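You operate a simulated robot arm through the tools that you are given. There is no shell and no other tool.

You are at the controls of a simulated robot arm. One attempt, no reset.

Task
Mix the tank and top the glycol dose up to 60 ppm.
Fine: shut the tank lid first; read the dose meter once it is mixed; a stroke gives 10 ppm; mix it even again.

Only the result counts: the job must be done as asked and must still hold three seconds after the hand-in. Knocking over, shifting, dropping, spilling or breaking anything else fails it. Lids that push on must go on centred and level and be pressed home; caps that screw on are set level and turned clockwise until they are tight.

Robot
A 6-joint arm with a two-finger parallel gripper, fixed in place. Base frame: the origin is at the foot of the arm, x ahead of it, y to its left, z up. Readings come in m, degrees, newtons and seconds.
With the tool pointing down near the work surface it reaches from about 0.58 to 0.94 m from the base axis. Its first joint turns from -149.0 to 149.0 degrees. Payload 3.43 kg.
The TCP is the grasp point between the finger pads, 0.034 m short of the fingertips. In the tool frame z runs along the fingers and y along their closing line. The gripper opens to 0.128 m. The fingers are 0.024 m wide and 0.012 m thick; the gripper's body (0.048 by 0.13 m) begins 0.096 m behind the TCP.
Orientation is told as [roll, pitch, yaw] about the base's x, y, z axes, in that order, counted from this pose: with the fingers straight down and closing along the base's y, the tool's x points along the base's -x, its y along +y and its z along -z.

Tools
- The arm moves only by the tool servo_tool. Its argument "steps" is a list of rows, each an object of numbers (a shift or turn left out is 0, a gripper value left out holds the last): "dx", "dy", "dz": the shift along the tool's x, y, z in m; "rx", "ry", "rz": the turn, a rotation vector about the tool's x, y, z in degrees; "jaw": the finger opening in m, from 0 to 0.128. In form: [{"dx": .., "dy": .., "dz": .., "rx": .., "ry": .., "rz": .., "jaw": ..}, ...]. A call has 1 to 20 rows; each row is the pose to reach, as a shift and turn from the pose commanded when the call began, along the tool's axes at that moment. Rows are played at 5 a second. More than 0.05 m and 8.6 degrees between two rows, or a gripper value outside its range, and nothing of the call is played. Where a pose cannot be reached the arm comes as near as it can. A force on the tool above 50 N (or 10 N above the force at the start of the call, whichever is more), or a blocked arm, ends the call early, and 0.2 s more pass. The fingers move at their own pace (about 0.108 m/s each) and stop on an object; they squeeze with about 32 N. The grip force told is the motor's: it shows also when the fingers shut on nothing. Time passes only in rows, and 0.2 s behind the last, so rows that repeat a pose let the fingers close. The reply holds the time, the measured pose of the TCP, the force on the tool along the base axes, the opening and the grip force, in the units named above and with some noise, with the torque about the TCP (base axes, N m) and any sound that the robot's microphone picked up.
- Cameras (640 x 400 px; columns grow to the right, rows downward): "scene" is fixed at [0.0514, 0.4929, 1.3788]; the picture's right is [0.40, -0.92, 0.00], its down [-0.64, -0.28, -0.72] and it looks along [0.66, 0.29, -0.70] (base axes); focal length 214 px, centre (320, 200). "wrist" rides on the gripper at [0.076, -0.011, -0.16] in the tool frame; the picture's right is [0.15, 0.99, 0.00], its down [-0.88, 0.13, -0.46] and it looks along [-0.45, 0.07, 0.89] (tool axes); focal length 234 px, centre (320, 200). There is no depth. A picture from a camera that has moved, and an enlarged one, comes with that camera's place and axes in the base frame and with its lens. The place of the scene camera against the robot may be out by one fixed shift of up to 0.012 m in any direction.
- get_image(camera): a new picture of that camera. The clock stands still meanwhile.
- lift_body(by): slides the trunk up (or, below 0, down) by that many m; the arm rides with it, the base frame stays. It gives what a move gives, with no picture.
- inspect(camera, box): a new picture of the part [left, top, right, bottom] of that camera's present view, enlarged. The clock stands still meanwhile.
- close_job(): hands the job in; it is judged then, once.

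Places have to be worked out from the pictures, the camera data and where the tool is seen. Open the gripper and draw the arm clear of the work before you hand the job in, unless the task says otherwise.

The tools are called after ">>>" by a JSON object that holds its "fn" and its "kwargs". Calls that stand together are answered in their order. servo_tool: Moves the arm, as the interface text tells. Its arguments: {"type":"object","properties":{"steps":{"type":"array","items":{"type":"object","properties":{"dx":{"type":"number"},"dy":{"type":"number"},"dz":{"type":"number"},"rx":{"type":"number"},"ry":{"type":"number"},"rz":{"type":"number"},"jaw":{"type":"number"}}}}},"required":["steps"]} The other tools are called the same way: lift_body (by) slides the trunk up or down; get_image (camera) takes a picture; inspect (camera, box) takes an enlarged picture of a part of a camera's view; close_job () hands the job in.

At the start:

```text
t: 0.0
position: [0.303, 0.0005, 0.405]
orientation: [0.0, 27.1, 0.0]
wrist_force: [0.3, 0.2, 0.1]
moment: [0.0, -0.03, 0.0]
width: 0.1278
finger_force: 0.0
trunk travel left (down, up): [-0.561, 0.149]
```

scene: 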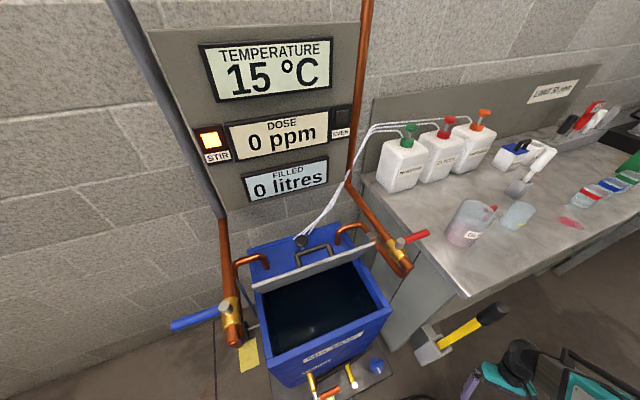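
wrist: 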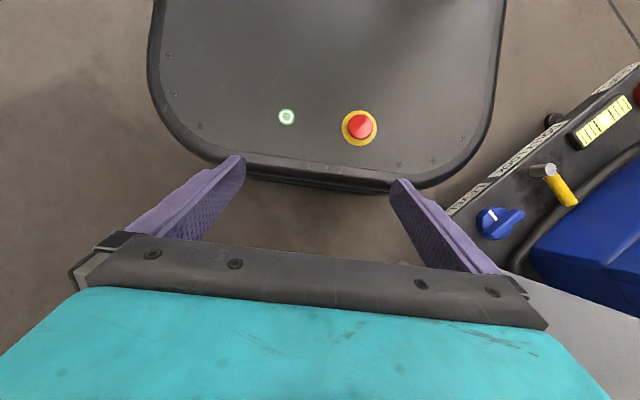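

I'll look closely at the scene first: the tank with its lid, the panel, the pump bottles and the control knob.

>>> {"fn": "inspect", "kwargs": {"camera": "scene", "box": [200, 210, 440, 400]}}

>>> {"fn": "inspect", "kwargs": {"camera": "scene", "box": [360, 90, 520, 200]}}

>>> {"fn": "inspect", "kwargs": {"camera": "scene", "box": [150, 20, 370, 210]}}

>>> {"fn": "inspect", "kwargs": {"camera": "wrist", "box": [440, 50, 640, 300]}}

>>> {"fn": "inspect", "kwargs": {"camera": "scene", "box": [280, 340, 400, 400]}}

```text
2.11 times, centred on (320, 305) of scene
camera zoom: at [0.0514, 0.4929, 1.3788], right [0.4, -0.92, 0.0], down [-0.64, -0.28, -0.72], along [0.66, 0.29, -0.7], focal length 452 px, centre (320, -21)
```

zoom: 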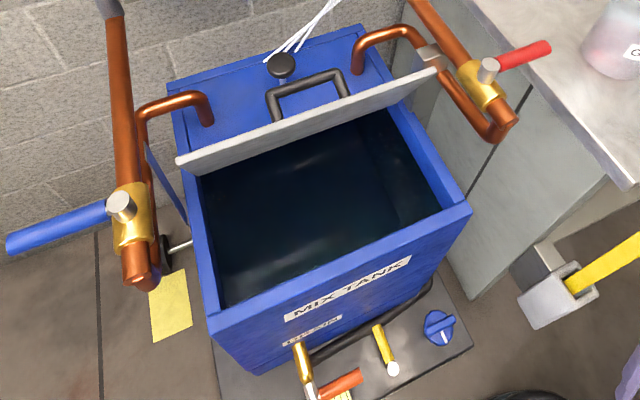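

```text
3.64 times, centred on (440, 145) of scene
camera zoom: at [0.0514, 0.4929, 1.3788], right [0.4, -0.92, 0.0], down [-0.64, -0.28, -0.72], along [0.66, 0.29, -0.7], focal length 780 px, centre (-116, 400)
```

zoom: 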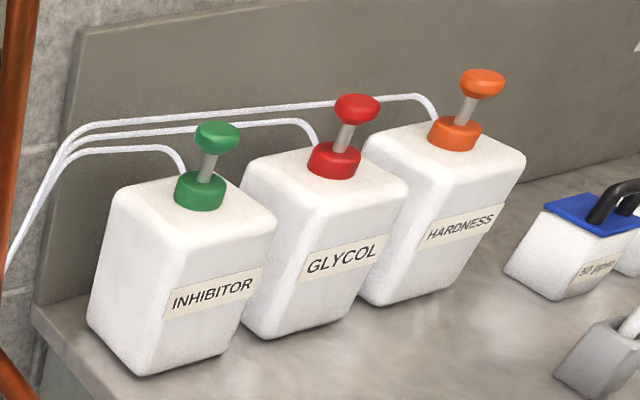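

```text
2.11 times, centred on (260, 115) of scene
camera zoom: at [0.0514, 0.4929, 1.3788], right [0.4, -0.92, 0.0], down [-0.64, -0.28, -0.72], along [0.66, 0.29, -0.7], focal length 452 px, centre (446, 379)
```

zoom: 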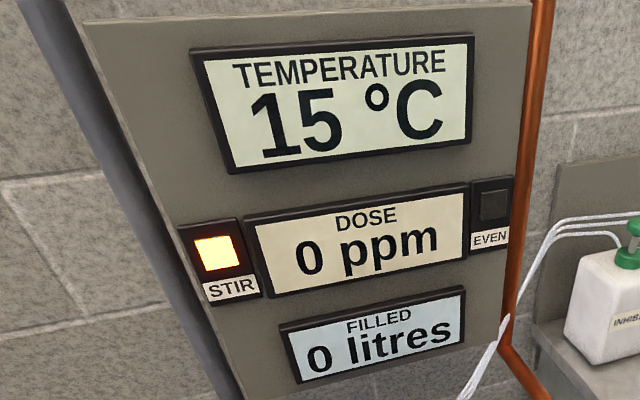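

```text
1.60 times, centred on (540, 175) of wrist
camera zoom: at [0.3083, -0.012, 0.5832], right [-0.13, 0.99, 0.07], down [0.99, 0.13, 0.0], along [0.0, 0.07, -1.0], focal length 375 px, centre (-32, 240)
```

zoom: 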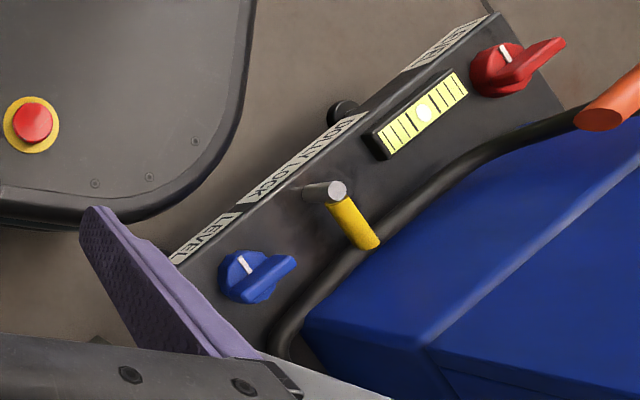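

```text
5.33 times, centred on (340, 370) of scene
camera zoom: at [0.0514, 0.4929, 1.3788], right [0.4, -0.92, 0.0], down [-0.64, -0.28, -0.72], along [0.66, 0.29, -0.7], focal length 1144 px, centre (213, -707)
```

zoom: 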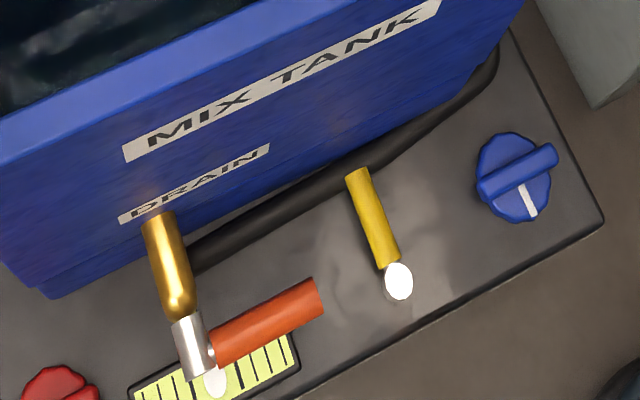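

The tank (lid half open at the back), dolly and panel lie to the left of the robot, and the pump bottles are on the bench. I raise the hand straight up first to get a better view with the wrist camera.

>>> {"fn": "servo_tool", "kwargs": {"steps": [{"dx": 0.0228, "dz": -0.0445}, {"dx": 0.0456, "dz": -0.089}, {"dx": 0.0684, "dz": -0.1335}, {"dx": 0.0912, "dz": -0.178}, {"dx": 0.114, "dz": -0.2225}]}}

>>> {"fn": "get_image", "kwargs": {"camera": "wrist"}}

>>> {"fn": "get_image", "kwargs": {"camera": "scene"}}

```text
t: 1.2
position: [0.3875, -0.0021, 0.5996]
orientation: [-0.1, 27.3, 0.0]
wrist_force: [-0.1, -0.6, 0.2]
moment: [0.0, 0.0, -0.01]
width: 0.1281
finger_force: 0.1
out of reach, approached as far as the arm can: row 2, 3, 4, 5
trunk travel left (down, up): [-0.561, 0.149]
```

```text
taken
camera wrist: at [0.3932, -0.0137, 0.7779], right [-0.13, 0.99, 0.07], down [0.99, 0.13, 0.0], along [-0.01, 0.07, -1.0], focal length 234 px, centre (320, 200)
```

wrist: 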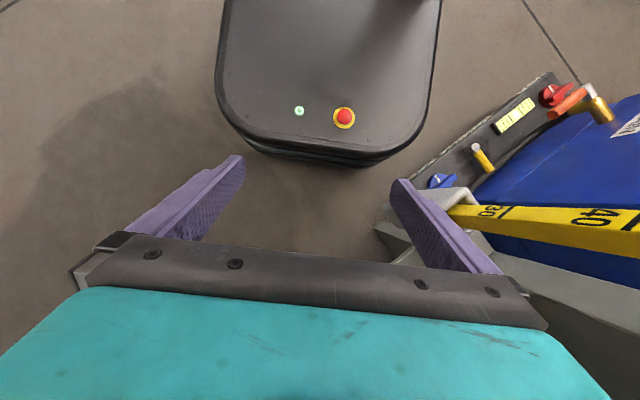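

```text
taken
```

scene: 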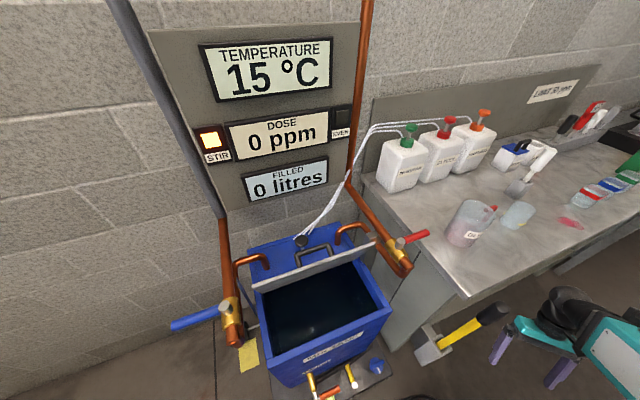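

The wrist view shows a tall yellow scaled stick standing near (0.39, 0.18) with its grip up at about z = 0.85, which must be avoided. I raise the trunk to gain height and take another look.

>>> {"fn": "lift_body", "kwargs": {"by": 0.14}}

>>> {"fn": "get_image", "kwargs": {"camera": "wrist"}}

>>> {"fn": "get_image", "kwargs": {"camera": "scene"}}

```text
t: 2.9
position: [0.3882, -0.0019, 0.7388]
orientation: [-0.2, 27.3, -0.1]
wrist_force: [0.7, -0.2, 0.3]
moment: [-0.01, 0.0, 0.0]
width: 0.128
finger_force: 0.1
trunk travel left (down, up): [-0.701, 0.009]
```

```text
taken
camera wrist: at [0.393, -0.0136, 0.9173], right [-0.13, 0.99, 0.07], down [0.99, 0.13, 0.0], along [-0.01, 0.07, -1.0], focal length 234 px, centre (320, 200)
```

wrist: 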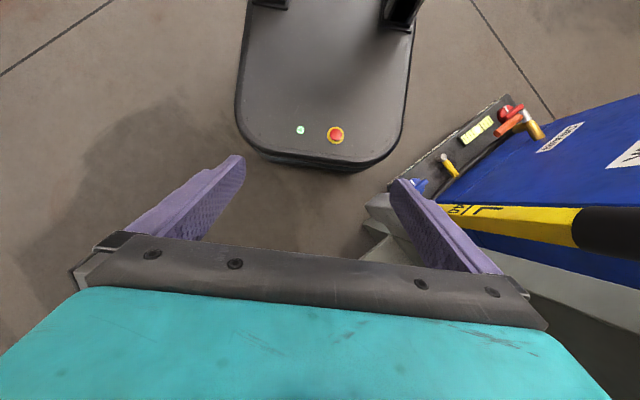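

```text
taken
```

scene: 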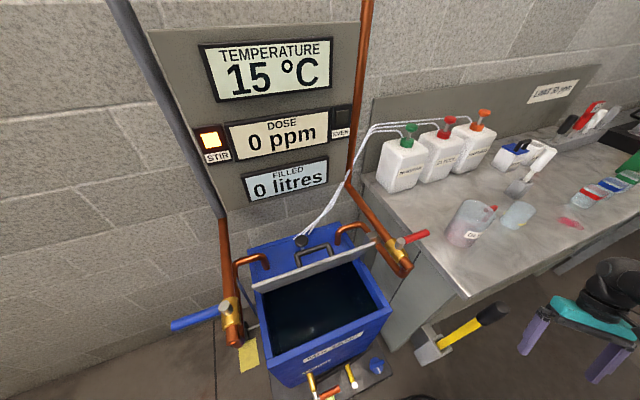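

Let me enlarge the area around the stick and bench corner in both views to understand the obstacle.

>>> {"fn": "inspect", "kwargs": {"camera": "wrist", "box": [340, 80, 640, 340]}}

>>> {"fn": "inspect", "kwargs": {"camera": "scene", "box": [380, 190, 640, 390]}}

```text
1.54 times, centred on (490, 210) of wrist
camera zoom: at [0.393, -0.0136, 0.9173], right [-0.13, 0.99, 0.07], down [0.99, 0.13, 0.0], along [-0.01, 0.07, -1.0], focal length 360 px, centre (58, 185)
```

zoom: 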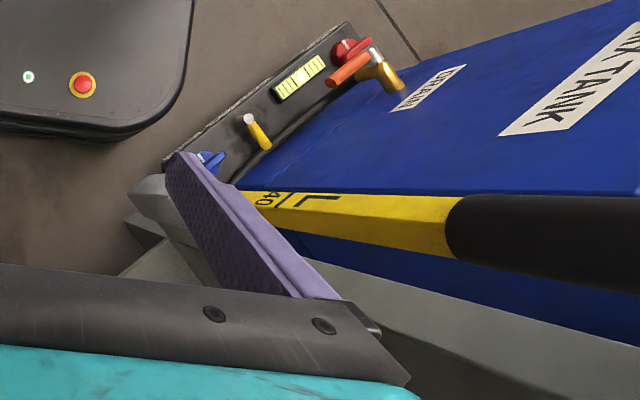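

```text
2.00 times, centred on (510, 290) of scene
camera zoom: at [0.0514, 0.4929, 1.3788], right [0.4, -0.92, 0.0], down [-0.64, -0.28, -0.72], along [0.66, 0.29, -0.7], focal length 429 px, centre (-60, 20)
```

zoom: 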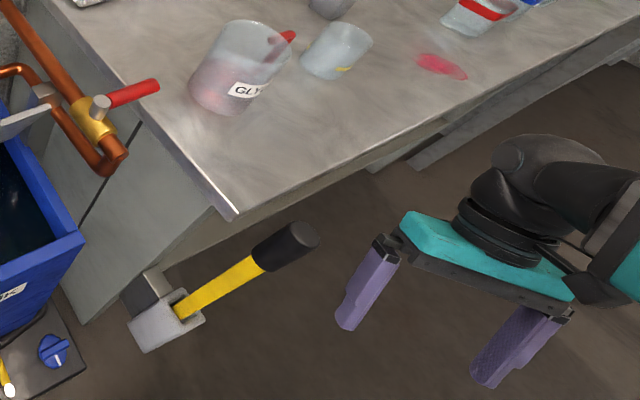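

The yellow lever sits in a bracket by the bench corner; I'll keep clear of it. I now tilt the hand forward while moving a little ahead and up, so the wrist camera sees the bench.

>>> {"fn": "servo_tool", "kwargs": {"steps": [{"dx": -0.0105, "dz": -0.0204, "ry": -7.5}, {"dx": -0.021, "dz": -0.0408, "ry": -15}, {"dx": -0.0315, "dz": -0.0612, "ry": -22.5}, {"dx": -0.042, "dz": -0.0817, "ry": -30}, {"dx": -0.0525, "dz": -0.102, "ry": -37.5}, {"dx": -0.063, "dz": -0.1225, "ry": -45}]}}

>>> {"fn": "get_image", "kwargs": {"camera": "wrist"}}

>>> {"fn": "get_image", "kwargs": {"camera": "scene"}}

```text
t: 4.1
position: [0.5577, -0.0066, 0.7657]
orientation: [-0.7, -8.3, 1.1]
wrist_force: [-15.0, -9.2, 5.3]
moment: [0.81, -0.68, 1.15]
width: 0.1228
finger_force: 0.0
out of reach, approached as far as the arm can: row 1, 2, 3, 4, 5, 6
trunk travel left (down, up): [-0.701, 0.009]
stopped in row 6: the force on the tool passed its limit at 62 N (the readings are from after the stop); the commanded pose is now the measured one
```

```text
taken
camera wrist: at [0.4608, -0.0185, 0.9142], right [-0.16, 0.99, -0.03], down [0.8, 0.15, 0.58], along [0.57, 0.07, -0.82], focal length 234 px, centre (320, 200)
```

wrist: 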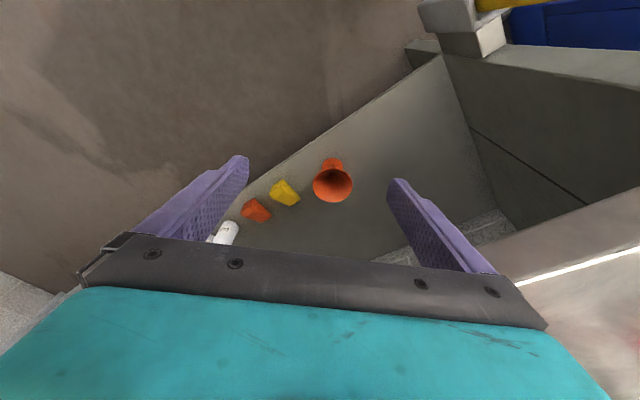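

```text
taken
```

scene: 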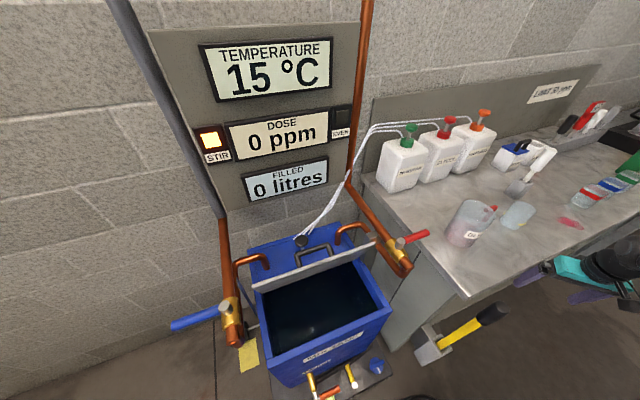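

The fingers touched the bench front edge (force stop); the bench itself looks unmoved. I swing the hand back to the right, away from the edge, along the same radius.

>>> {"fn": "servo_tool", "kwargs": {"steps": [{"dx": 0.004, "dy": -0.036, "dz": -0.001, "rx": 0.54, "rz": 3.7}, {"dx": 0.0092, "dy": -0.072, "dz": -0.0015, "rx": 1.08, "rz": 7.4}, {"dx": 0.015, "dy": -0.108, "dz": -0.002, "rx": 1.6, "rz": 11.1}, {"dx": 0.0205, "dy": -0.1441, "dz": -0.003, "rx": 2.16, "rz": 14.84}]}}

>>> {"fn": "get_image", "kwargs": {"camera": "wrist"}}

>>> {"fn": "inspect", "kwargs": {"camera": "scene", "box": [360, 90, 640, 380]}}

```text
t: 5.1
position: [0.5433, -0.1518, 0.7655]
orientation: [-0.5, -8.7, -14.0]
wrist_force: [0.2, 0.8, 0.5]
moment: [0.02, -0.01, -0.02]
width: 0.1283
finger_force: 0.2
out of reach, approached as far as the arm can: row 1, 2
trunk travel left (down, up): [-0.701, 0.009]
```

```text
taken
camera wrist: at [0.4455, -0.137, 0.914], right [0.1, 0.99, -0.03], down [0.81, -0.06, 0.58], along [0.58, -0.08, -0.81], focal length 234 px, centre (320, 200)
```

wrist: 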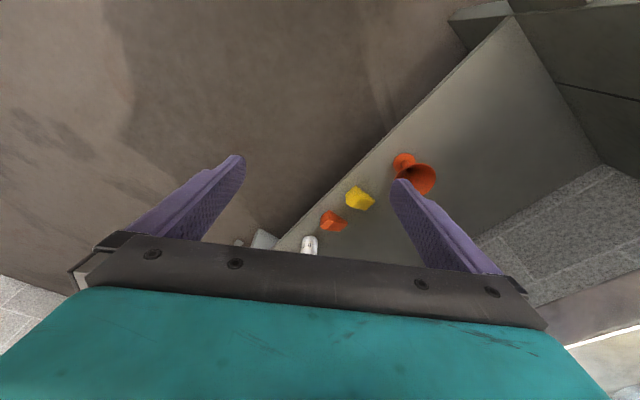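

```text
1.38 times, centred on (500, 235) of scene
camera zoom: at [0.0514, 0.4929, 1.3788], right [0.4, -0.92, 0.0], down [-0.64, -0.28, -0.72], along [0.66, 0.29, -0.7], focal length 296 px, centre (72, 152)
```

zoom: 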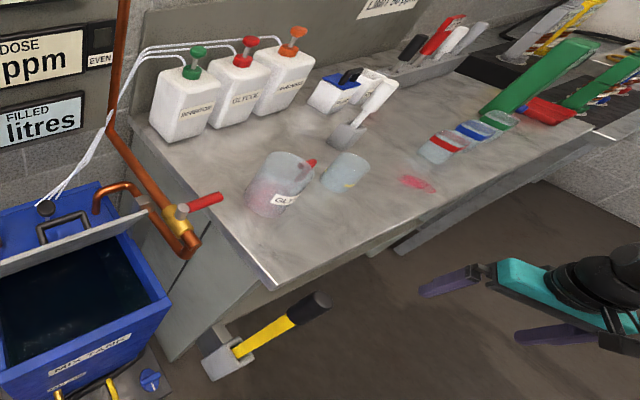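

The bench top works out at z≈0.845 with its front edge about 0.446 m out along the wall normal; nothing was disturbed. I lift the hand straight up from here, clear of the edge, to see over the bench.

>>> {"fn": "servo_tool", "kwargs": {"steps": [{"dx": -0.0074, "dz": -0.0484}, {"dx": -0.0148, "dz": -0.0968}, {"dx": -0.0222, "dz": -0.1452}, {"dx": -0.0296, "dz": -0.1936}, {"dx": -0.037, "dz": -0.242}, {"dx": -0.0444, "dz": -0.2904}]}}

>>> {"fn": "get_image", "kwargs": {"camera": "wrist"}}

>>> {"fn": "get_image", "kwargs": {"camera": "scene"}}

```text
t: 6.5
position: [0.5798, -0.1577, 1.0681]
orientation: [-0.5, -8.5, -14.1]
wrist_force: [0.0, -0.4, -0.2]
moment: [0.03, -0.02, 0.0]
width: 0.1281
finger_force: 0.2
out of reach, approached as far as the arm can: row 1, 2, 3, 4, 5, 6
trunk travel left (down, up): [-0.701, 0.009]
```

```text
taken
camera wrist: at [0.481, -0.1446, 1.2157], right [0.1, 0.99, -0.03], down [0.81, -0.06, 0.58], along [0.57, -0.08, -0.81], focal length 234 px, centre (320, 200)
```

wrist: 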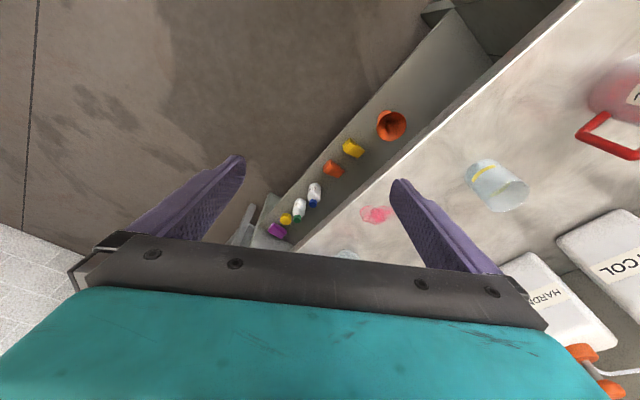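

```text
taken
```

scene: 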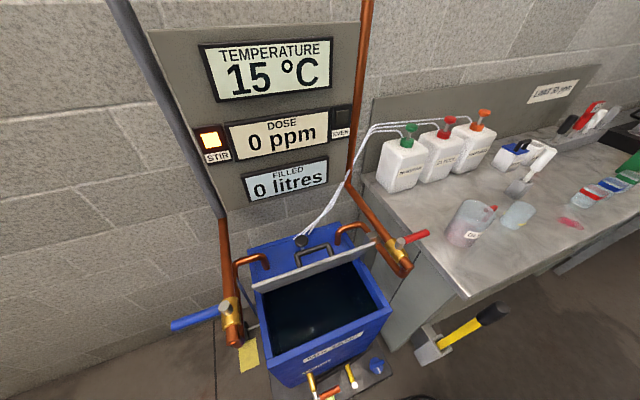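

Now I'm above bench height. I tilt the hand forward further (camera looking ahead) while rising a little more.

>>> {"fn": "servo_tool", "kwargs": {"steps": [{"dx": -0.003, "dz": -0.02, "ry": -7.2}, {"dx": -0.006, "dz": -0.04, "ry": -14.4}, {"dx": -0.009, "dz": -0.06, "ry": -21.6}, {"dx": -0.012, "dz": -0.08, "ry": -28.8}, {"dx": -0.015, "dz": -0.1, "ry": -36}]}}

>>> {"fn": "get_image", "kwargs": {"camera": "wrist"}}

>>> {"fn": "get_image", "kwargs": {"camera": "scene"}}

```text
t: 7.7
position: [0.6927, -0.1912, 1.2136]
orientation: [-0.7, -44.6, -13.6]
wrist_force: [-0.7, 0.0, 0.0]
moment: [0.02, 0.01, -0.01]
width: 0.128
finger_force: 0.0
out of reach, approached as far as the arm can: row 1, 2, 3, 4, 5
trunk travel left (down, up): [-0.701, 0.009]
```

```text
taken
camera wrist: at [0.5282, -0.1622, 1.2746], right [0.14, 0.98, -0.11], down [0.33, 0.06, 0.94], along [0.93, -0.17, -0.32], focal length 234 px, centre (320, 200)
```

wrist: 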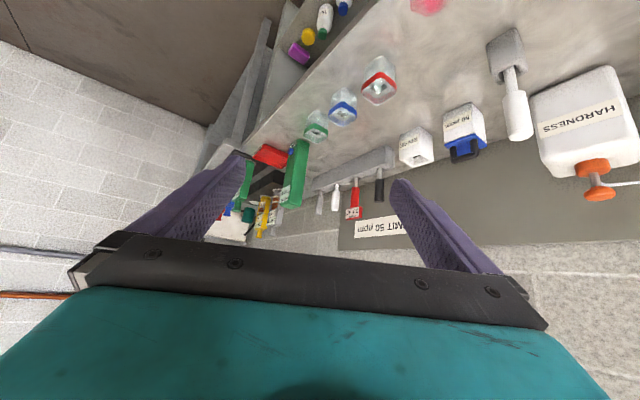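

```text
taken
```

scene: 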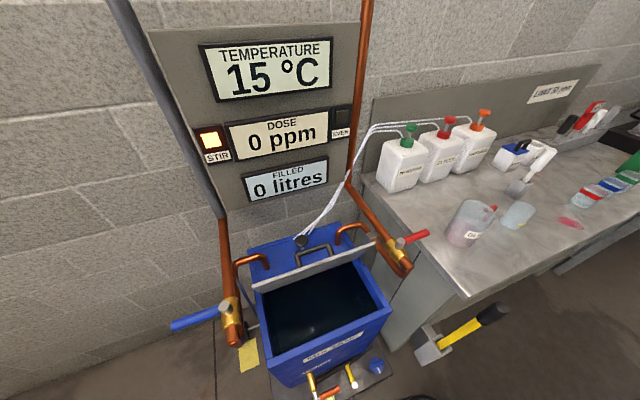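

The camera sees upside-down views now (bench bottles, a "LIMIT 50 ppm" sign). I swing the arm left about the base axis at this safe height (z≈1.2) to view the pumps and tank.

>>> {"fn": "servo_tool", "kwargs": {"steps": [{"dx": 0.0001, "dy": 0.0489, "dz": -0.0001, "rx": -2.738, "rz": -2.777}, {"dx": 0.0025, "dy": 0.0977, "dz": -0.0025, "rx": -5.476, "rz": -5.554}, {"dx": 0.0073, "dy": 0.1461, "dz": -0.0072, "rx": -8.213, "rz": -8.33}, {"dx": 0.0144, "dy": 0.194, "dz": -0.0142, "rx": -10.951, "rz": -11.107}, {"dx": 0.0239, "dy": 0.2411, "dz": -0.0235, "rx": -13.689, "rz": -13.884}, {"dx": 0.0356, "dy": 0.2871, "dz": -0.0351, "rx": -16.427, "rz": -16.661}, {"dx": 0.0495, "dy": 0.332, "dz": -0.0488, "rx": -19.165, "rz": -19.438}, {"dx": 0.0655, "dy": 0.3754, "dz": -0.0646, "rx": -21.902, "rz": -22.214}, {"dx": 0.0836, "dy": 0.4172, "dz": -0.0824, "rx": -24.64, "rz": -24.991}, {"dx": 0.1037, "dy": 0.4571, "dz": -0.1022, "rx": -27.378, "rz": -27.768}]}}

>>> {"fn": "get_image", "kwargs": {"camera": "wrist"}}

>>> {"fn": "get_image", "kwargs": {"camera": "scene"}}

>>> {"fn": "inspect", "kwargs": {"camera": "scene", "box": [480, 60, 640, 200]}}

```text
t: 9.9
position: [0.6647, 0.2849, 1.2053]
orientation: [-0.7, -44.3, 25.5]
wrist_force: [0.5, -0.2, 1.2]
moment: [0.0, 0.0, 0.0]
width: 0.1279
finger_force: 0.1
trunk travel left (down, up): [-0.701, 0.009]
```

```text
taken
camera wrist: at [0.5171, 0.2047, 1.2679], right [-0.51, 0.85, -0.11], down [0.22, 0.26, 0.94], along [0.83, 0.46, -0.32], focal length 234 px, centre (320, 200)
```

wrist: 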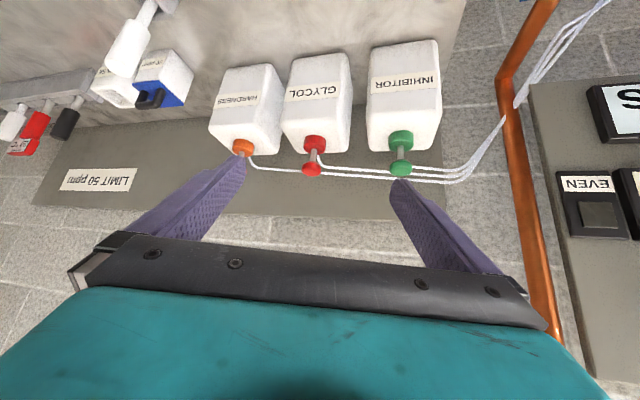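

```text
taken
```

scene: 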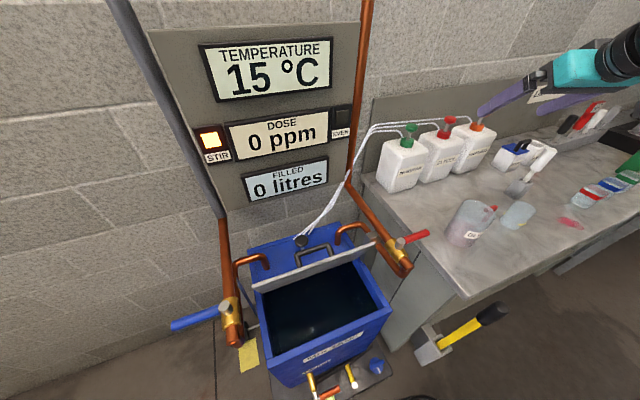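

```text
2.86 times, centred on (560, 130) of scene
camera zoom: at [0.0514, 0.4929, 1.3788], right [0.4, -0.92, 0.0], down [-0.64, -0.28, -0.72], along [0.66, 0.29, -0.7], focal length 613 px, centre (-366, 400)
```

zoom: 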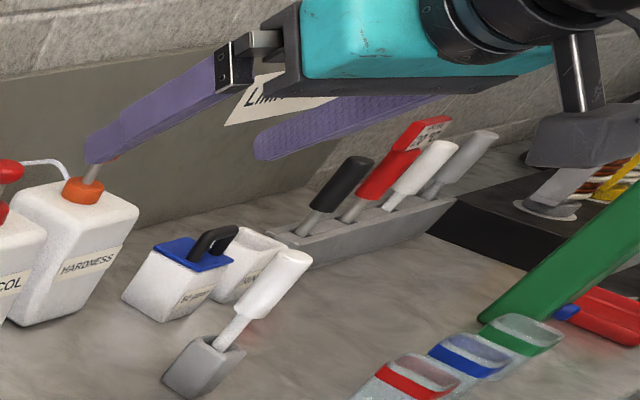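

Glycol pump head triangulates to about (0.871, 0.376, 1.074), EVEN lamp to about (0.589, 0.665, 1.143). I swing further left to look at the panel (STIR) and the tank.

>>> {"fn": "servo_tool", "kwargs": {"steps": [{"dx": -0.0003, "dy": 0.0467, "dz": 0.0003, "rx": -2.583, "rz": -2.648}, {"dx": 0.0016, "dy": 0.0933, "dz": -0.0016, "rx": -5.165, "rz": -5.296}, {"dx": 0.0057, "dy": 0.1397, "dz": -0.0055, "rx": -7.748, "rz": -7.944}, {"dx": 0.0119, "dy": 0.1856, "dz": -0.0116, "rx": -10.33, "rz": -10.592}, {"dx": 0.0201, "dy": 0.2308, "dz": -0.0196, "rx": -12.913, "rz": -13.24}, {"dx": 0.0305, "dy": 0.2752, "dz": -0.0297, "rx": -15.496, "rz": -15.889}, {"dx": 0.0429, "dy": 0.3186, "dz": -0.0418, "rx": -18.078, "rz": -18.537}]}}

>>> {"fn": "get_image", "kwargs": {"camera": "wrist"}}

>>> {"fn": "get_image", "kwargs": {"camera": "scene"}}

```text
t: 11.5
position: [0.4758, 0.551, 1.2039]
orientation: [-0.7, -44.1, 51.2]
wrist_force: [-0.2, -0.4, 0.7]
moment: [-0.02, -0.02, 0.01]
width: 0.128
finger_force: 0.2
trunk travel left (down, up): [-0.701, 0.009]
```

```text
taken
camera wrist: at [0.3788, 0.4148, 1.2663], right [-0.83, 0.54, -0.11], down [0.09, 0.33, 0.94], along [0.55, 0.77, -0.33], focal length 234 px, centre (320, 200)
```

wrist: 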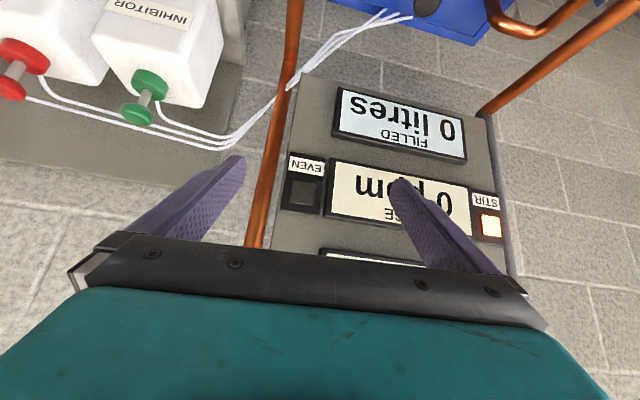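

```text
taken
```

scene: 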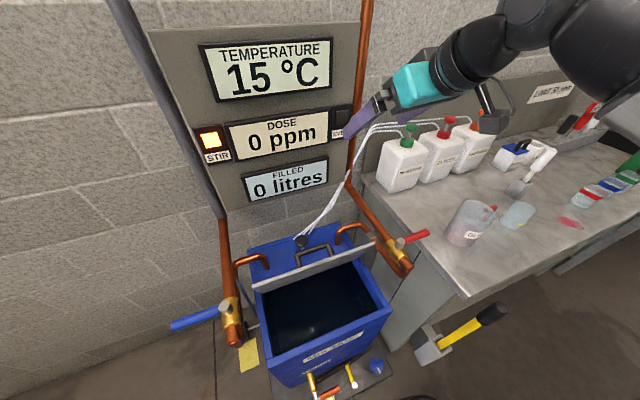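

>>> {"fn": "inspect", "kwargs": {"camera": "wrist", "box": [430, 150, 560, 290]}}

>>> {"fn": "inspect", "kwargs": {"camera": "wrist", "box": [270, 140, 400, 260]}}

>>> {"fn": "inspect", "kwargs": {"camera": "scene", "box": [190, 115, 250, 175]}}

>>> {"fn": "inspect", "kwargs": {"camera": "scene", "box": [220, 210, 420, 330]}}

```text
2.86 times, centred on (495, 220) of wrist
camera zoom: at [0.3788, 0.4148, 1.2663], right [-0.83, 0.54, -0.11], down [0.09, 0.33, 0.94], along [0.55, 0.77, -0.33], focal length 669 px, centre (-180, 143)
```

zoom: 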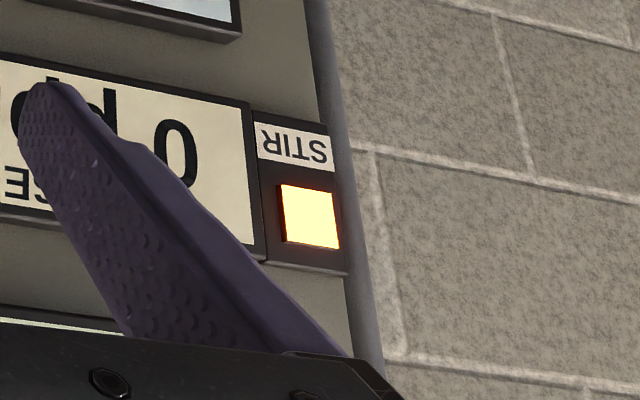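

```text
3.33 times, centred on (335, 200) of wrist
camera zoom: at [0.3788, 0.4148, 1.2663], right [-0.83, 0.54, -0.11], down [0.09, 0.33, 0.94], along [0.55, 0.77, -0.33], focal length 781 px, centre (270, 200)
```

zoom: 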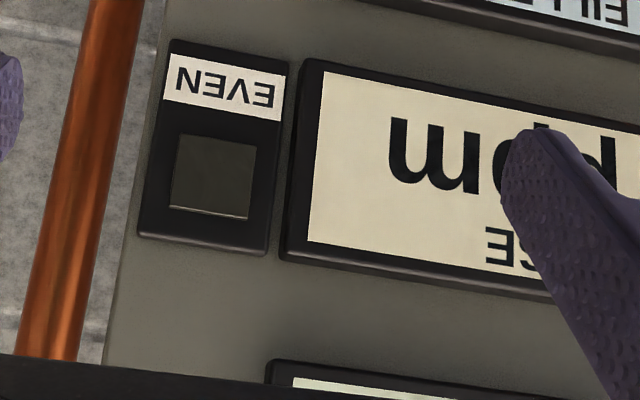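

```text
6.67 times, centred on (220, 145) of scene
camera zoom: at [0.0514, 0.4929, 1.3788], right [0.4, -0.92, 0.0], down [-0.64, -0.28, -0.72], along [0.66, 0.29, -0.7], focal length 1430 px, centre (987, 567)
```

zoom: 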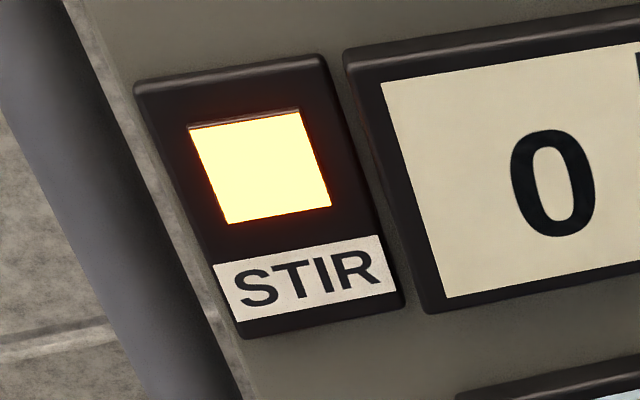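

```text
3.20 times, centred on (320, 270) of scene
camera zoom: at [0.0514, 0.4929, 1.3788], right [0.4, -0.92, 0.0], down [-0.64, -0.28, -0.72], along [0.66, 0.29, -0.7], focal length 686 px, centre (320, -24)
```

zoom: 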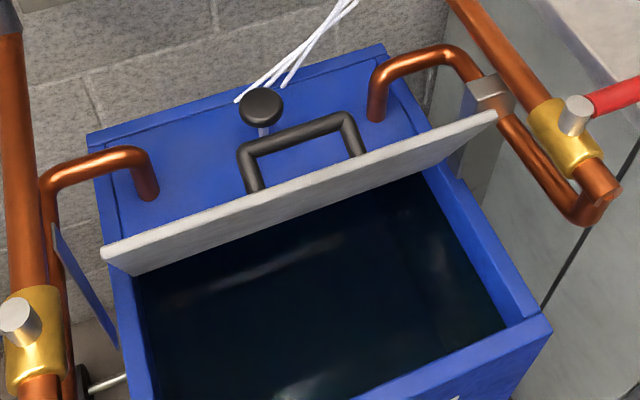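

STIR and EVEN look like framed lamps/buttons beside the dose display; there's also a black plunger knob on the tank's rear deck. I tilt the hand downward to get a good wrist view of the tank and lid.

>>> {"fn": "servo_tool", "kwargs": {"steps": [{"ry": 8}, {"ry": 16}, {"ry": 24}, {"ry": 32}, {"ry": 40}]}}

>>> {"fn": "get_image", "kwargs": {"camera": "wrist"}}

>>> {"fn": "get_image", "kwargs": {"camera": "scene"}}

```text
t: 12.7
position: [0.4759, 0.5503, 1.2024]
orientation: [-0.5, -4.0, 50.8]
wrist_force: [0.2, 0.3, -0.1]
moment: [0.01, 0.03, 0.01]
width: 0.1279
finger_force: 0.1
trunk travel left (down, up): [-0.701, 0.009]
```

```text
taken
camera wrist: at [0.4275, 0.4762, 1.3581], right [-0.86, 0.51, -0.02], down [0.43, 0.74, 0.51], along [0.28, 0.43, -0.86], focal length 234 px, centre (320, 200)
```

wrist: 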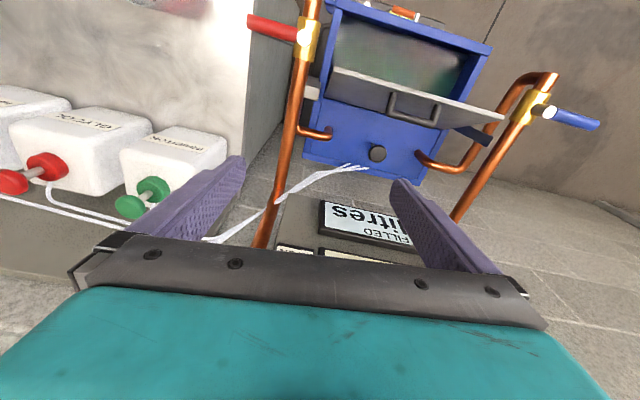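

```text
taken
```

scene: 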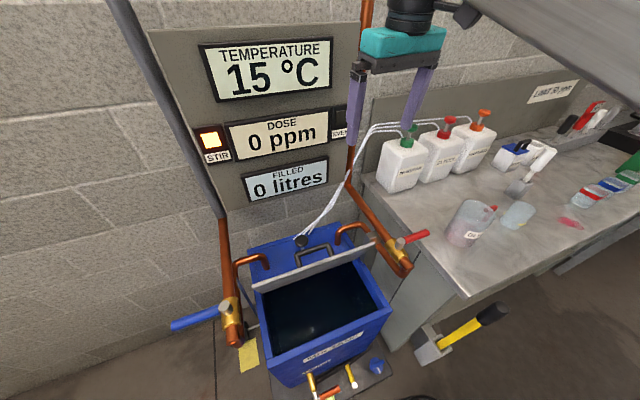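

>>> {"fn": "inspect", "kwargs": {"camera": "wrist", "box": [240, 0, 610, 230]}}

>>> {"fn": "inspect", "kwargs": {"camera": "wrist", "box": [300, 50, 520, 190]}}

```text
1.73 times, centred on (425, 115) of wrist
camera zoom: at [0.4275, 0.4762, 1.3581], right [-0.86, 0.51, -0.02], down [0.43, 0.74, 0.51], along [0.28, 0.43, -0.86], focal length 405 px, centre (138, 347)
```

zoom: 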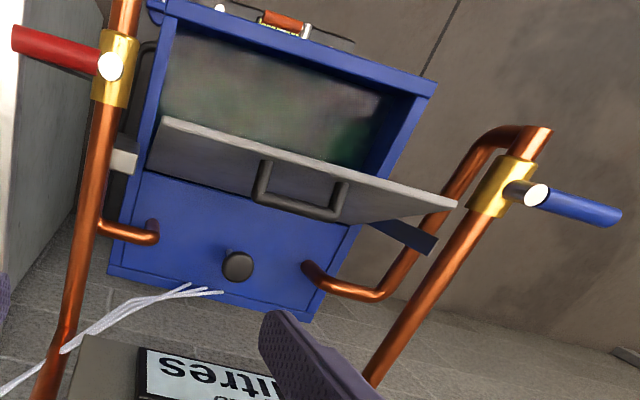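

```text
2.86 times, centred on (410, 120) of wrist
camera zoom: at [0.4275, 0.4762, 1.3581], right [-0.86, 0.51, -0.02], down [0.43, 0.74, 0.51], along [0.28, 0.43, -0.86], focal length 669 px, centre (63, 429)
```

zoom: 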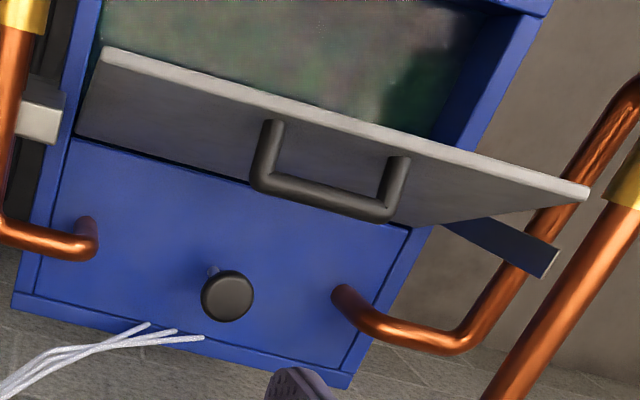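

Geometry so far: lid hinge at n≈0.716, z≈0.745 (n = direction (0.707,0.707)), its free edge stands up at n≈0.645, z≈0.89, lid spanning m≈0.05…0.38 (m = (-0.707,0.707)). I close the fingers, turn the hand square to the wall and lower it above a spot just behind the lid beside the handle.

>>> {"fn": "servo_tool", "kwargs": {"steps": [{"dx": 0.0041, "dy": 0.0157, "dz": 0.0362, "ry": 0.8, "rz": 1.16, "jaw": 0.0}, {"dx": 0.0082, "dy": 0.0315, "dz": 0.0724, "ry": 1.6, "rz": 2.32, "jaw": 0.0}, {"dx": 0.0122, "dy": 0.0472, "dz": 0.1086, "ry": 2.4, "rz": 3.48, "jaw": 0.0}, {"dx": 0.0163, "dy": 0.063, "dz": 0.1448, "ry": 3.2, "rz": 4.64, "jaw": 0.0}, {"dx": 0.0204, "dy": 0.0787, "dz": 0.181, "ry": 4.0, "rz": 5.8, "jaw": 0.0}]}}

>>> {"fn": "get_image", "kwargs": {"camera": "wrist"}}

>>> {"fn": "inspect", "kwargs": {"camera": "scene", "box": [220, 150, 440, 330]}}

```text
t: 13.9
position: [0.411, 0.594, 1.0214]
orientation: [-0.3, -0.1, 44.9]
wrist_force: [-0.1, -0.5, -0.4]
moment: [-0.02, 0.01, -0.03]
width: 0.0
finger_force: 32.4
trunk travel left (down, up): [-0.701, 0.009]
```

```text
taken
camera wrist: at [0.3643, 0.5325, 1.1823], right [-0.8, 0.6, -0.01], down [0.53, 0.71, 0.46], along [0.28, 0.36, -0.89], focal length 234 px, centre (320, 200)
```

wrist: 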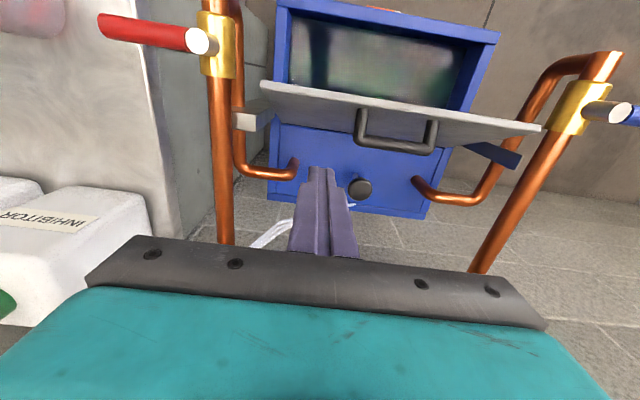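

```text
2.22 times, centred on (330, 240) of scene
camera zoom: at [0.0514, 0.4929, 1.3788], right [0.4, -0.92, 0.0], down [-0.64, -0.28, -0.72], along [0.66, 0.29, -0.7], focal length 477 px, centre (298, 111)
```

zoom: 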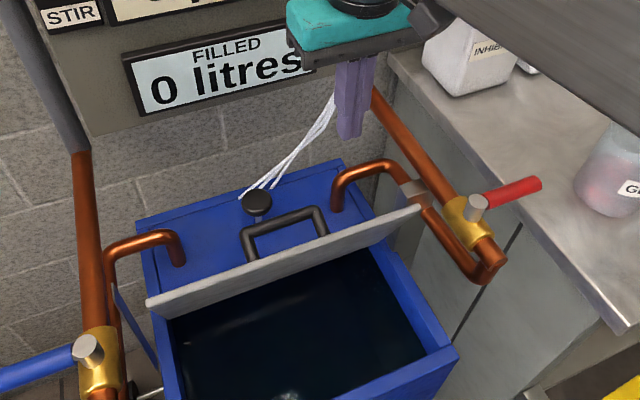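

From the two wrist views: hinge ≈(n 0.714, z 0.75), free edge ≈(0.646, 0.888), handle m 0.17–0.26, knob at deck centre. I descend the closed fingers behind the lid at m≈0.12.

>>> {"fn": "servo_tool", "kwargs": {"steps": [{"dx": -0.002, "dy": -0.003, "dz": 0.049}, {"dx": -0.004, "dy": -0.006, "dz": 0.098}, {"dx": -0.006, "dy": -0.009, "dz": 0.147}]}}

>>> {"fn": "get_image", "kwargs": {"camera": "wrist"}}

>>> {"fn": "inspect", "kwargs": {"camera": "scene", "box": [220, 150, 440, 330]}}

```text
t: 14.7
position: [0.4207, 0.5913, 0.8746]
orientation: [-0.4, -0.2, 45.0]
wrist_force: [-0.6, -0.5, 0.2]
moment: [-0.02, -0.02, 0.0]
width: 0.0002
finger_force: 31.9
trunk travel left (down, up): [-0.701, 0.009]
```

```text
taken
camera wrist: at [0.3744, 0.5295, 1.0345], right [-0.8, 0.6, 0.0], down [0.53, 0.71, 0.46], along [0.28, 0.36, -0.89], focal length 234 px, centre (320, 200)
```

wrist: 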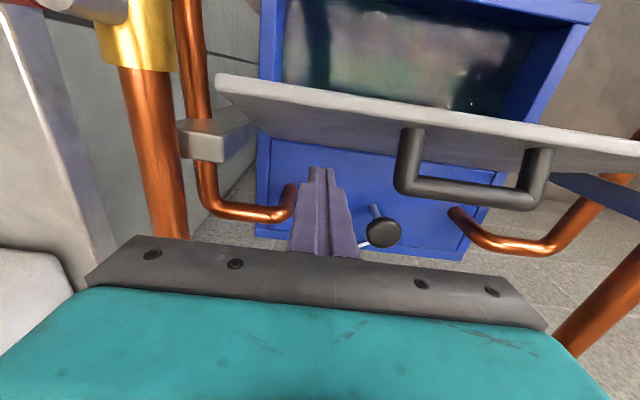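

```text
2.22 times, centred on (330, 240) of scene
camera zoom: at [0.0514, 0.4929, 1.3788], right [0.4, -0.92, 0.0], down [-0.64, -0.28, -0.72], along [0.66, 0.29, -0.7], focal length 477 px, centre (298, 111)
```

zoom: 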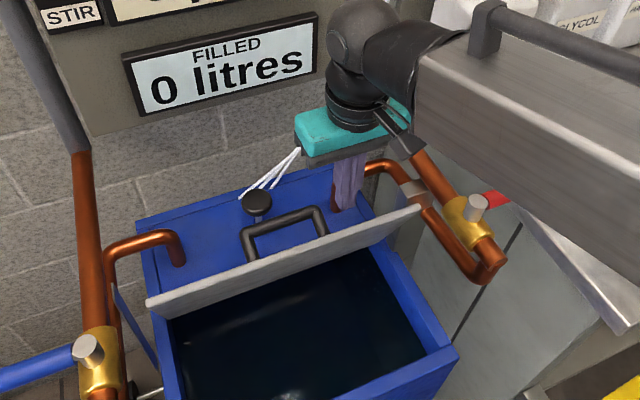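

The fingers are behind the lid without contact. I now push the lid's outer face toward the front and down along its hinge arc, first about halfway.

>>> {"fn": "servo_tool", "kwargs": {"steps": [{"dx": 0.0226, "dz": 0.0}, {"dx": 0.034, "dz": 0.003}, {"dx": 0.0446, "dz": 0.0066}, {"dx": 0.0586, "dz": 0.017}, {"dx": 0.0702, "dz": 0.03}]}}

>>> {"fn": "get_image", "kwargs": {"camera": "wrist"}}

>>> {"fn": "get_image", "kwargs": {"camera": "scene"}}

```text
t: 15.9
position: [0.3727, 0.5423, 0.8438]
orientation: [-0.3, -0.1, 45.0]
wrist_force: [0.2, 0.2, -1.2]
moment: [-0.04, 0.02, 0.02]
width: 0.0
finger_force: 32.1
trunk travel left (down, up): [-0.701, 0.009]
```

```text
taken
camera wrist: at [0.3249, 0.4792, 1.0039], right [-0.8, 0.6, -0.01], down [0.53, 0.72, 0.46], along [0.28, 0.36, -0.89], focal length 234 px, centre (320, 200)
```

wrist: 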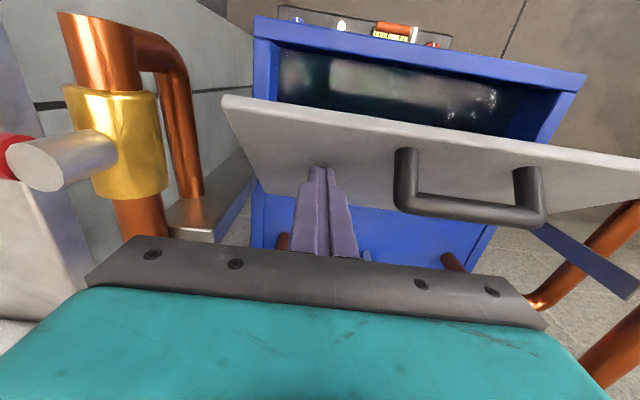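

```text
taken
```

scene: 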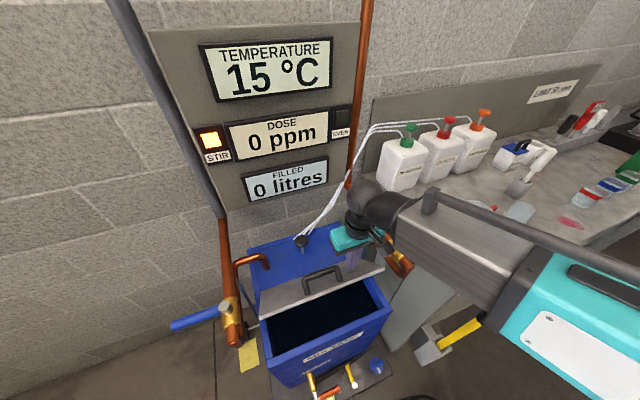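

The lid is rotating down with the finger; the valve on the right stays clear. I continue along the arc nearly to shut.

>>> {"fn": "servo_tool", "kwargs": {"steps": [{"dx": 0.0094, "dz": 0.015}, {"dx": 0.0154, "dz": 0.0314}, {"dx": 0.0185, "dz": 0.04}, {"dx": 0.0194, "dz": 0.045}, {"dx": 0.0194, "dz": 0.048}]}}

>>> {"fn": "get_image", "kwargs": {"camera": "wrist"}}

>>> {"fn": "inspect", "kwargs": {"camera": "scene", "box": [220, 210, 440, 390]}}

```text
t: 17.1
position: [0.3597, 0.5282, 0.7956]
orientation: [-0.3, -0.2, 45.1]
wrist_force: [0.2, -0.4, 0.3]
moment: [-0.03, 0.01, -0.02]
width: 0.0001
finger_force: 32.0
trunk travel left (down, up): [-0.701, 0.009]
```

```text
taken
camera wrist: at [0.3124, 0.4656, 0.9551], right [-0.8, 0.6, -0.01], down [0.53, 0.72, 0.46], along [0.28, 0.36, -0.89], focal length 234 px, centre (320, 200)
```

wrist: 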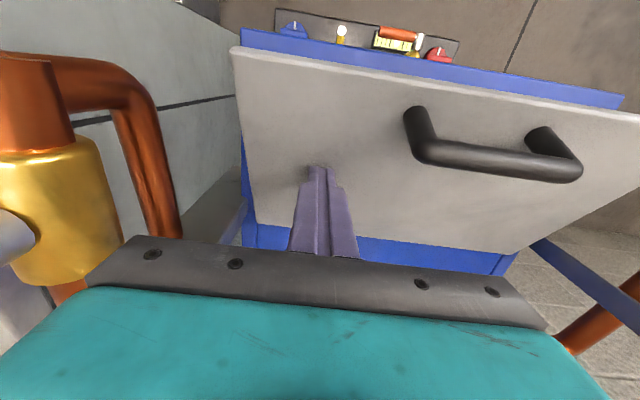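

```text
2.22 times, centred on (330, 300) of scene
camera zoom: at [0.0514, 0.4929, 1.3788], right [0.4, -0.92, 0.0], down [-0.64, -0.28, -0.72], along [0.66, 0.29, -0.7], focal length 477 px, centre (298, -22)
```

zoom: 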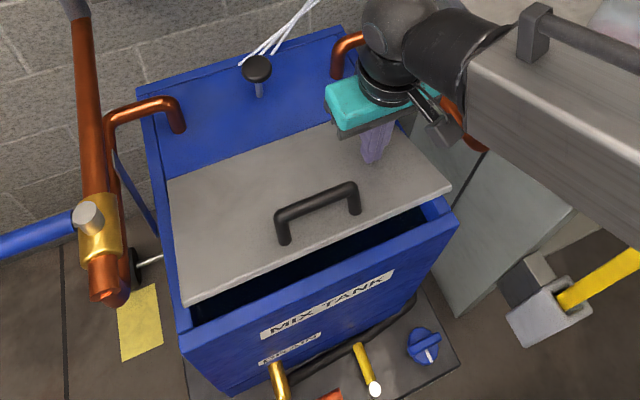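

The lid is nearly down, with a small gap still at the front. I keep pressing down in small steps, moving slightly toward its free edge.

>>> {"fn": "servo_tool", "kwargs": {"steps": [{"dx": 0.004, "dz": 0.006}, {"dx": 0.006, "dz": 0.012}, {"dx": 0.008, "dz": 0.018}, {"dx": 0.008, "dz": 0.023}, {"dx": 0.008, "dz": 0.027}]}}

>>> {"fn": "get_image", "kwargs": {"camera": "wrist"}}

>>> {"fn": "inspect", "kwargs": {"camera": "scene", "box": [220, 210, 440, 390]}}

```text
t: 18.3
position: [0.3535, 0.5233, 0.7677]
orientation: [-0.3, -0.2, 45.0]
wrist_force: [0.4, 0.1, 0.3]
moment: [0.01, -0.01, -0.04]
width: 0.0
finger_force: 32.1
trunk travel left (down, up): [-0.701, 0.009]
```

```text
taken
camera wrist: at [0.3071, 0.4601, 0.9286], right [-0.8, 0.6, -0.01], down [0.53, 0.72, 0.46], along [0.28, 0.36, -0.89], focal length 234 px, centre (320, 200)
```

wrist: 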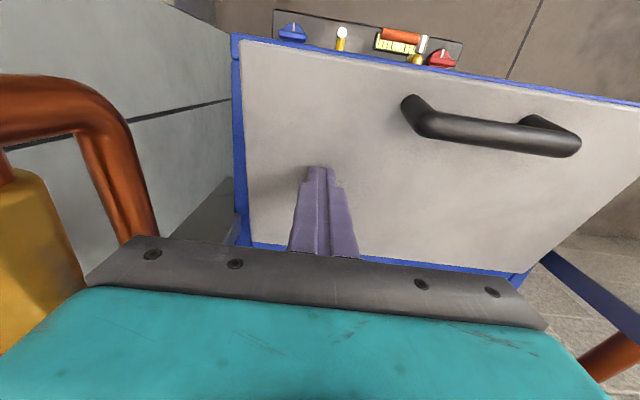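

```text
2.22 times, centred on (330, 300) of scene
camera zoom: at [0.0514, 0.4929, 1.3788], right [0.4, -0.92, 0.0], down [-0.64, -0.28, -0.72], along [0.66, 0.29, -0.7], focal length 477 px, centre (298, -22)
```

zoom: 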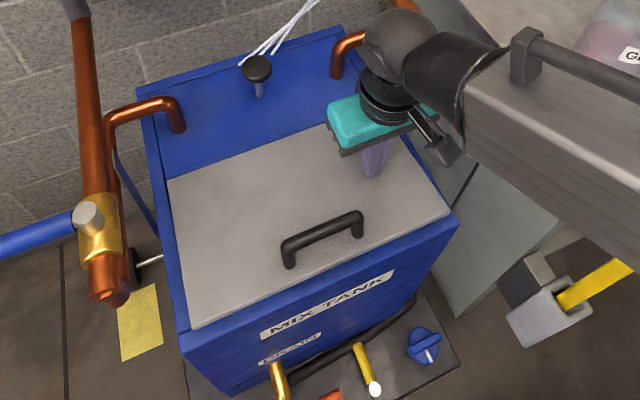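

The lid now lies flush on the tank; I press a little further in small steps to feel for the stop.

>>> {"fn": "servo_tool", "kwargs": {"steps": [{"dz": 0.002}, {"dz": 0.004}, {"dz": 0.006}]}}

```text
t: 19.1
position: [0.3531, 0.5222, 0.7627]
orientation: [-0.3, -0.2, 45.0]
wrist_force: [0.6, -0.6, -1.1]
moment: [0.01, 0.02, 0.01]
width: 0.0
finger_force: 33.0
trunk travel left (down, up): [-0.701, 0.009]
```

>>> {"fn": "servo_tool", "kwargs": {"steps": [{"dz": 0.002}, {"dz": 0.004}, {"dz": 0.006}, {"dz": 0.008}]}}

>>> {"fn": "inspect", "kwargs": {"camera": "wrist", "box": [200, 0, 640, 280]}}

>>> {"fn": "inspect", "kwargs": {"camera": "scene", "box": [220, 210, 440, 390]}}

```text
t: 20.1
position: [0.3548, 0.5197, 0.7536]
orientation: [-0.3, -0.2, 45.0]
wrist_force: [-1.0, -0.2, -0.3]
moment: [0.05, 0.02, 0.0]
width: 0.0
finger_force: 31.9
trunk travel left (down, up): [-0.701, 0.009]
```

```text
1.43 times, centred on (420, 140) of wrist
camera zoom: at [0.307, 0.4591, 0.9144], right [-0.8, 0.6, -0.01], down [0.53, 0.72, 0.46], along [0.28, 0.36, -0.89], focal length 334 px, centre (177, 286)
```

zoom: 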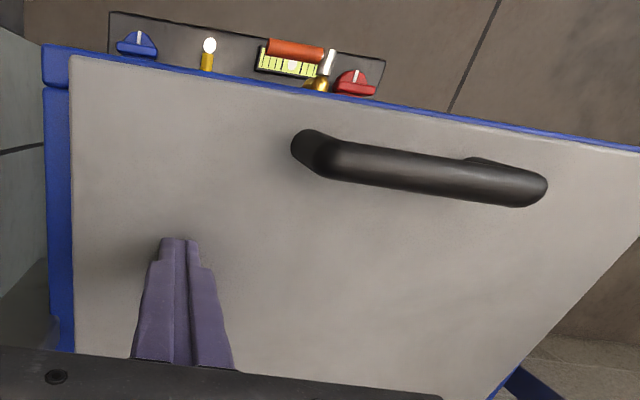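

```text
2.22 times, centred on (330, 300) of scene
camera zoom: at [0.0514, 0.4929, 1.3788], right [0.4, -0.92, 0.0], down [-0.64, -0.28, -0.72], along [0.66, 0.29, -0.7], focal length 477 px, centre (298, -22)
```

zoom: 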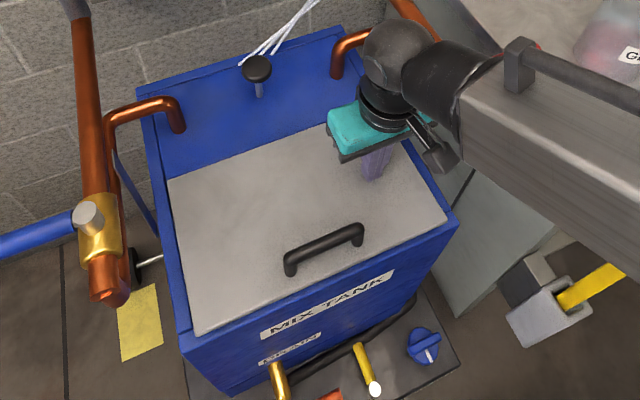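

No resistance yet (tip z≈0.72), so the lid is still descending slightly. I keep pressing in small steps.

>>> {"fn": "servo_tool", "kwargs": {"steps": [{"dz": 0.003}, {"dz": 0.006}, {"dz": 0.009}, {"dz": 0.012}]}}

>>> {"fn": "inspect", "kwargs": {"camera": "wrist", "box": [200, 0, 640, 280]}}

>>> {"fn": "inspect", "kwargs": {"camera": "scene", "box": [220, 210, 440, 390]}}

```text
t: 21.1
position: [0.3537, 0.522, 0.7443]
orientation: [-0.2, -0.2, 44.9]
wrist_force: [-0.3, -2.1, 22.9]
moment: [-0.21, 0.21, 0.05]
width: 0.0
finger_force: 32.2
trunk travel left (down, up): [-0.701, 0.009]
```

```text
1.43 times, centred on (420, 140) of wrist
camera zoom: at [0.3064, 0.4591, 0.9049], right [-0.8, 0.6, -0.01], down [0.53, 0.71, 0.46], along [0.28, 0.37, -0.89], focal length 334 px, centre (177, 286)
```

zoom: 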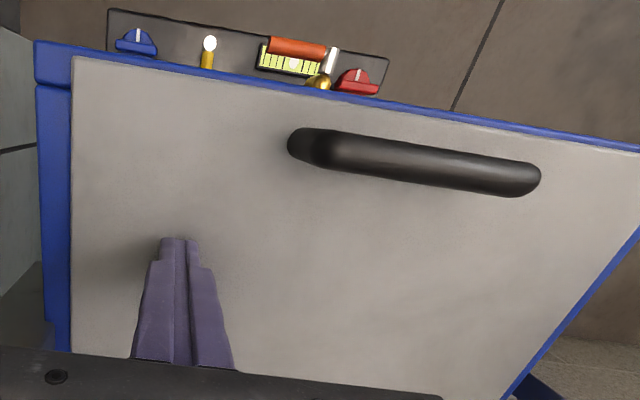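

```text
2.22 times, centred on (330, 300) of scene
camera zoom: at [0.0514, 0.4929, 1.3788], right [0.4, -0.92, 0.0], down [-0.64, -0.28, -0.72], along [0.66, 0.29, -0.7], focal length 477 px, centre (298, -22)
```

zoom: 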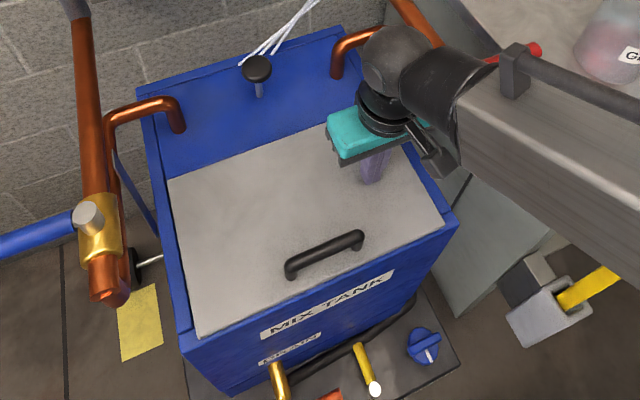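

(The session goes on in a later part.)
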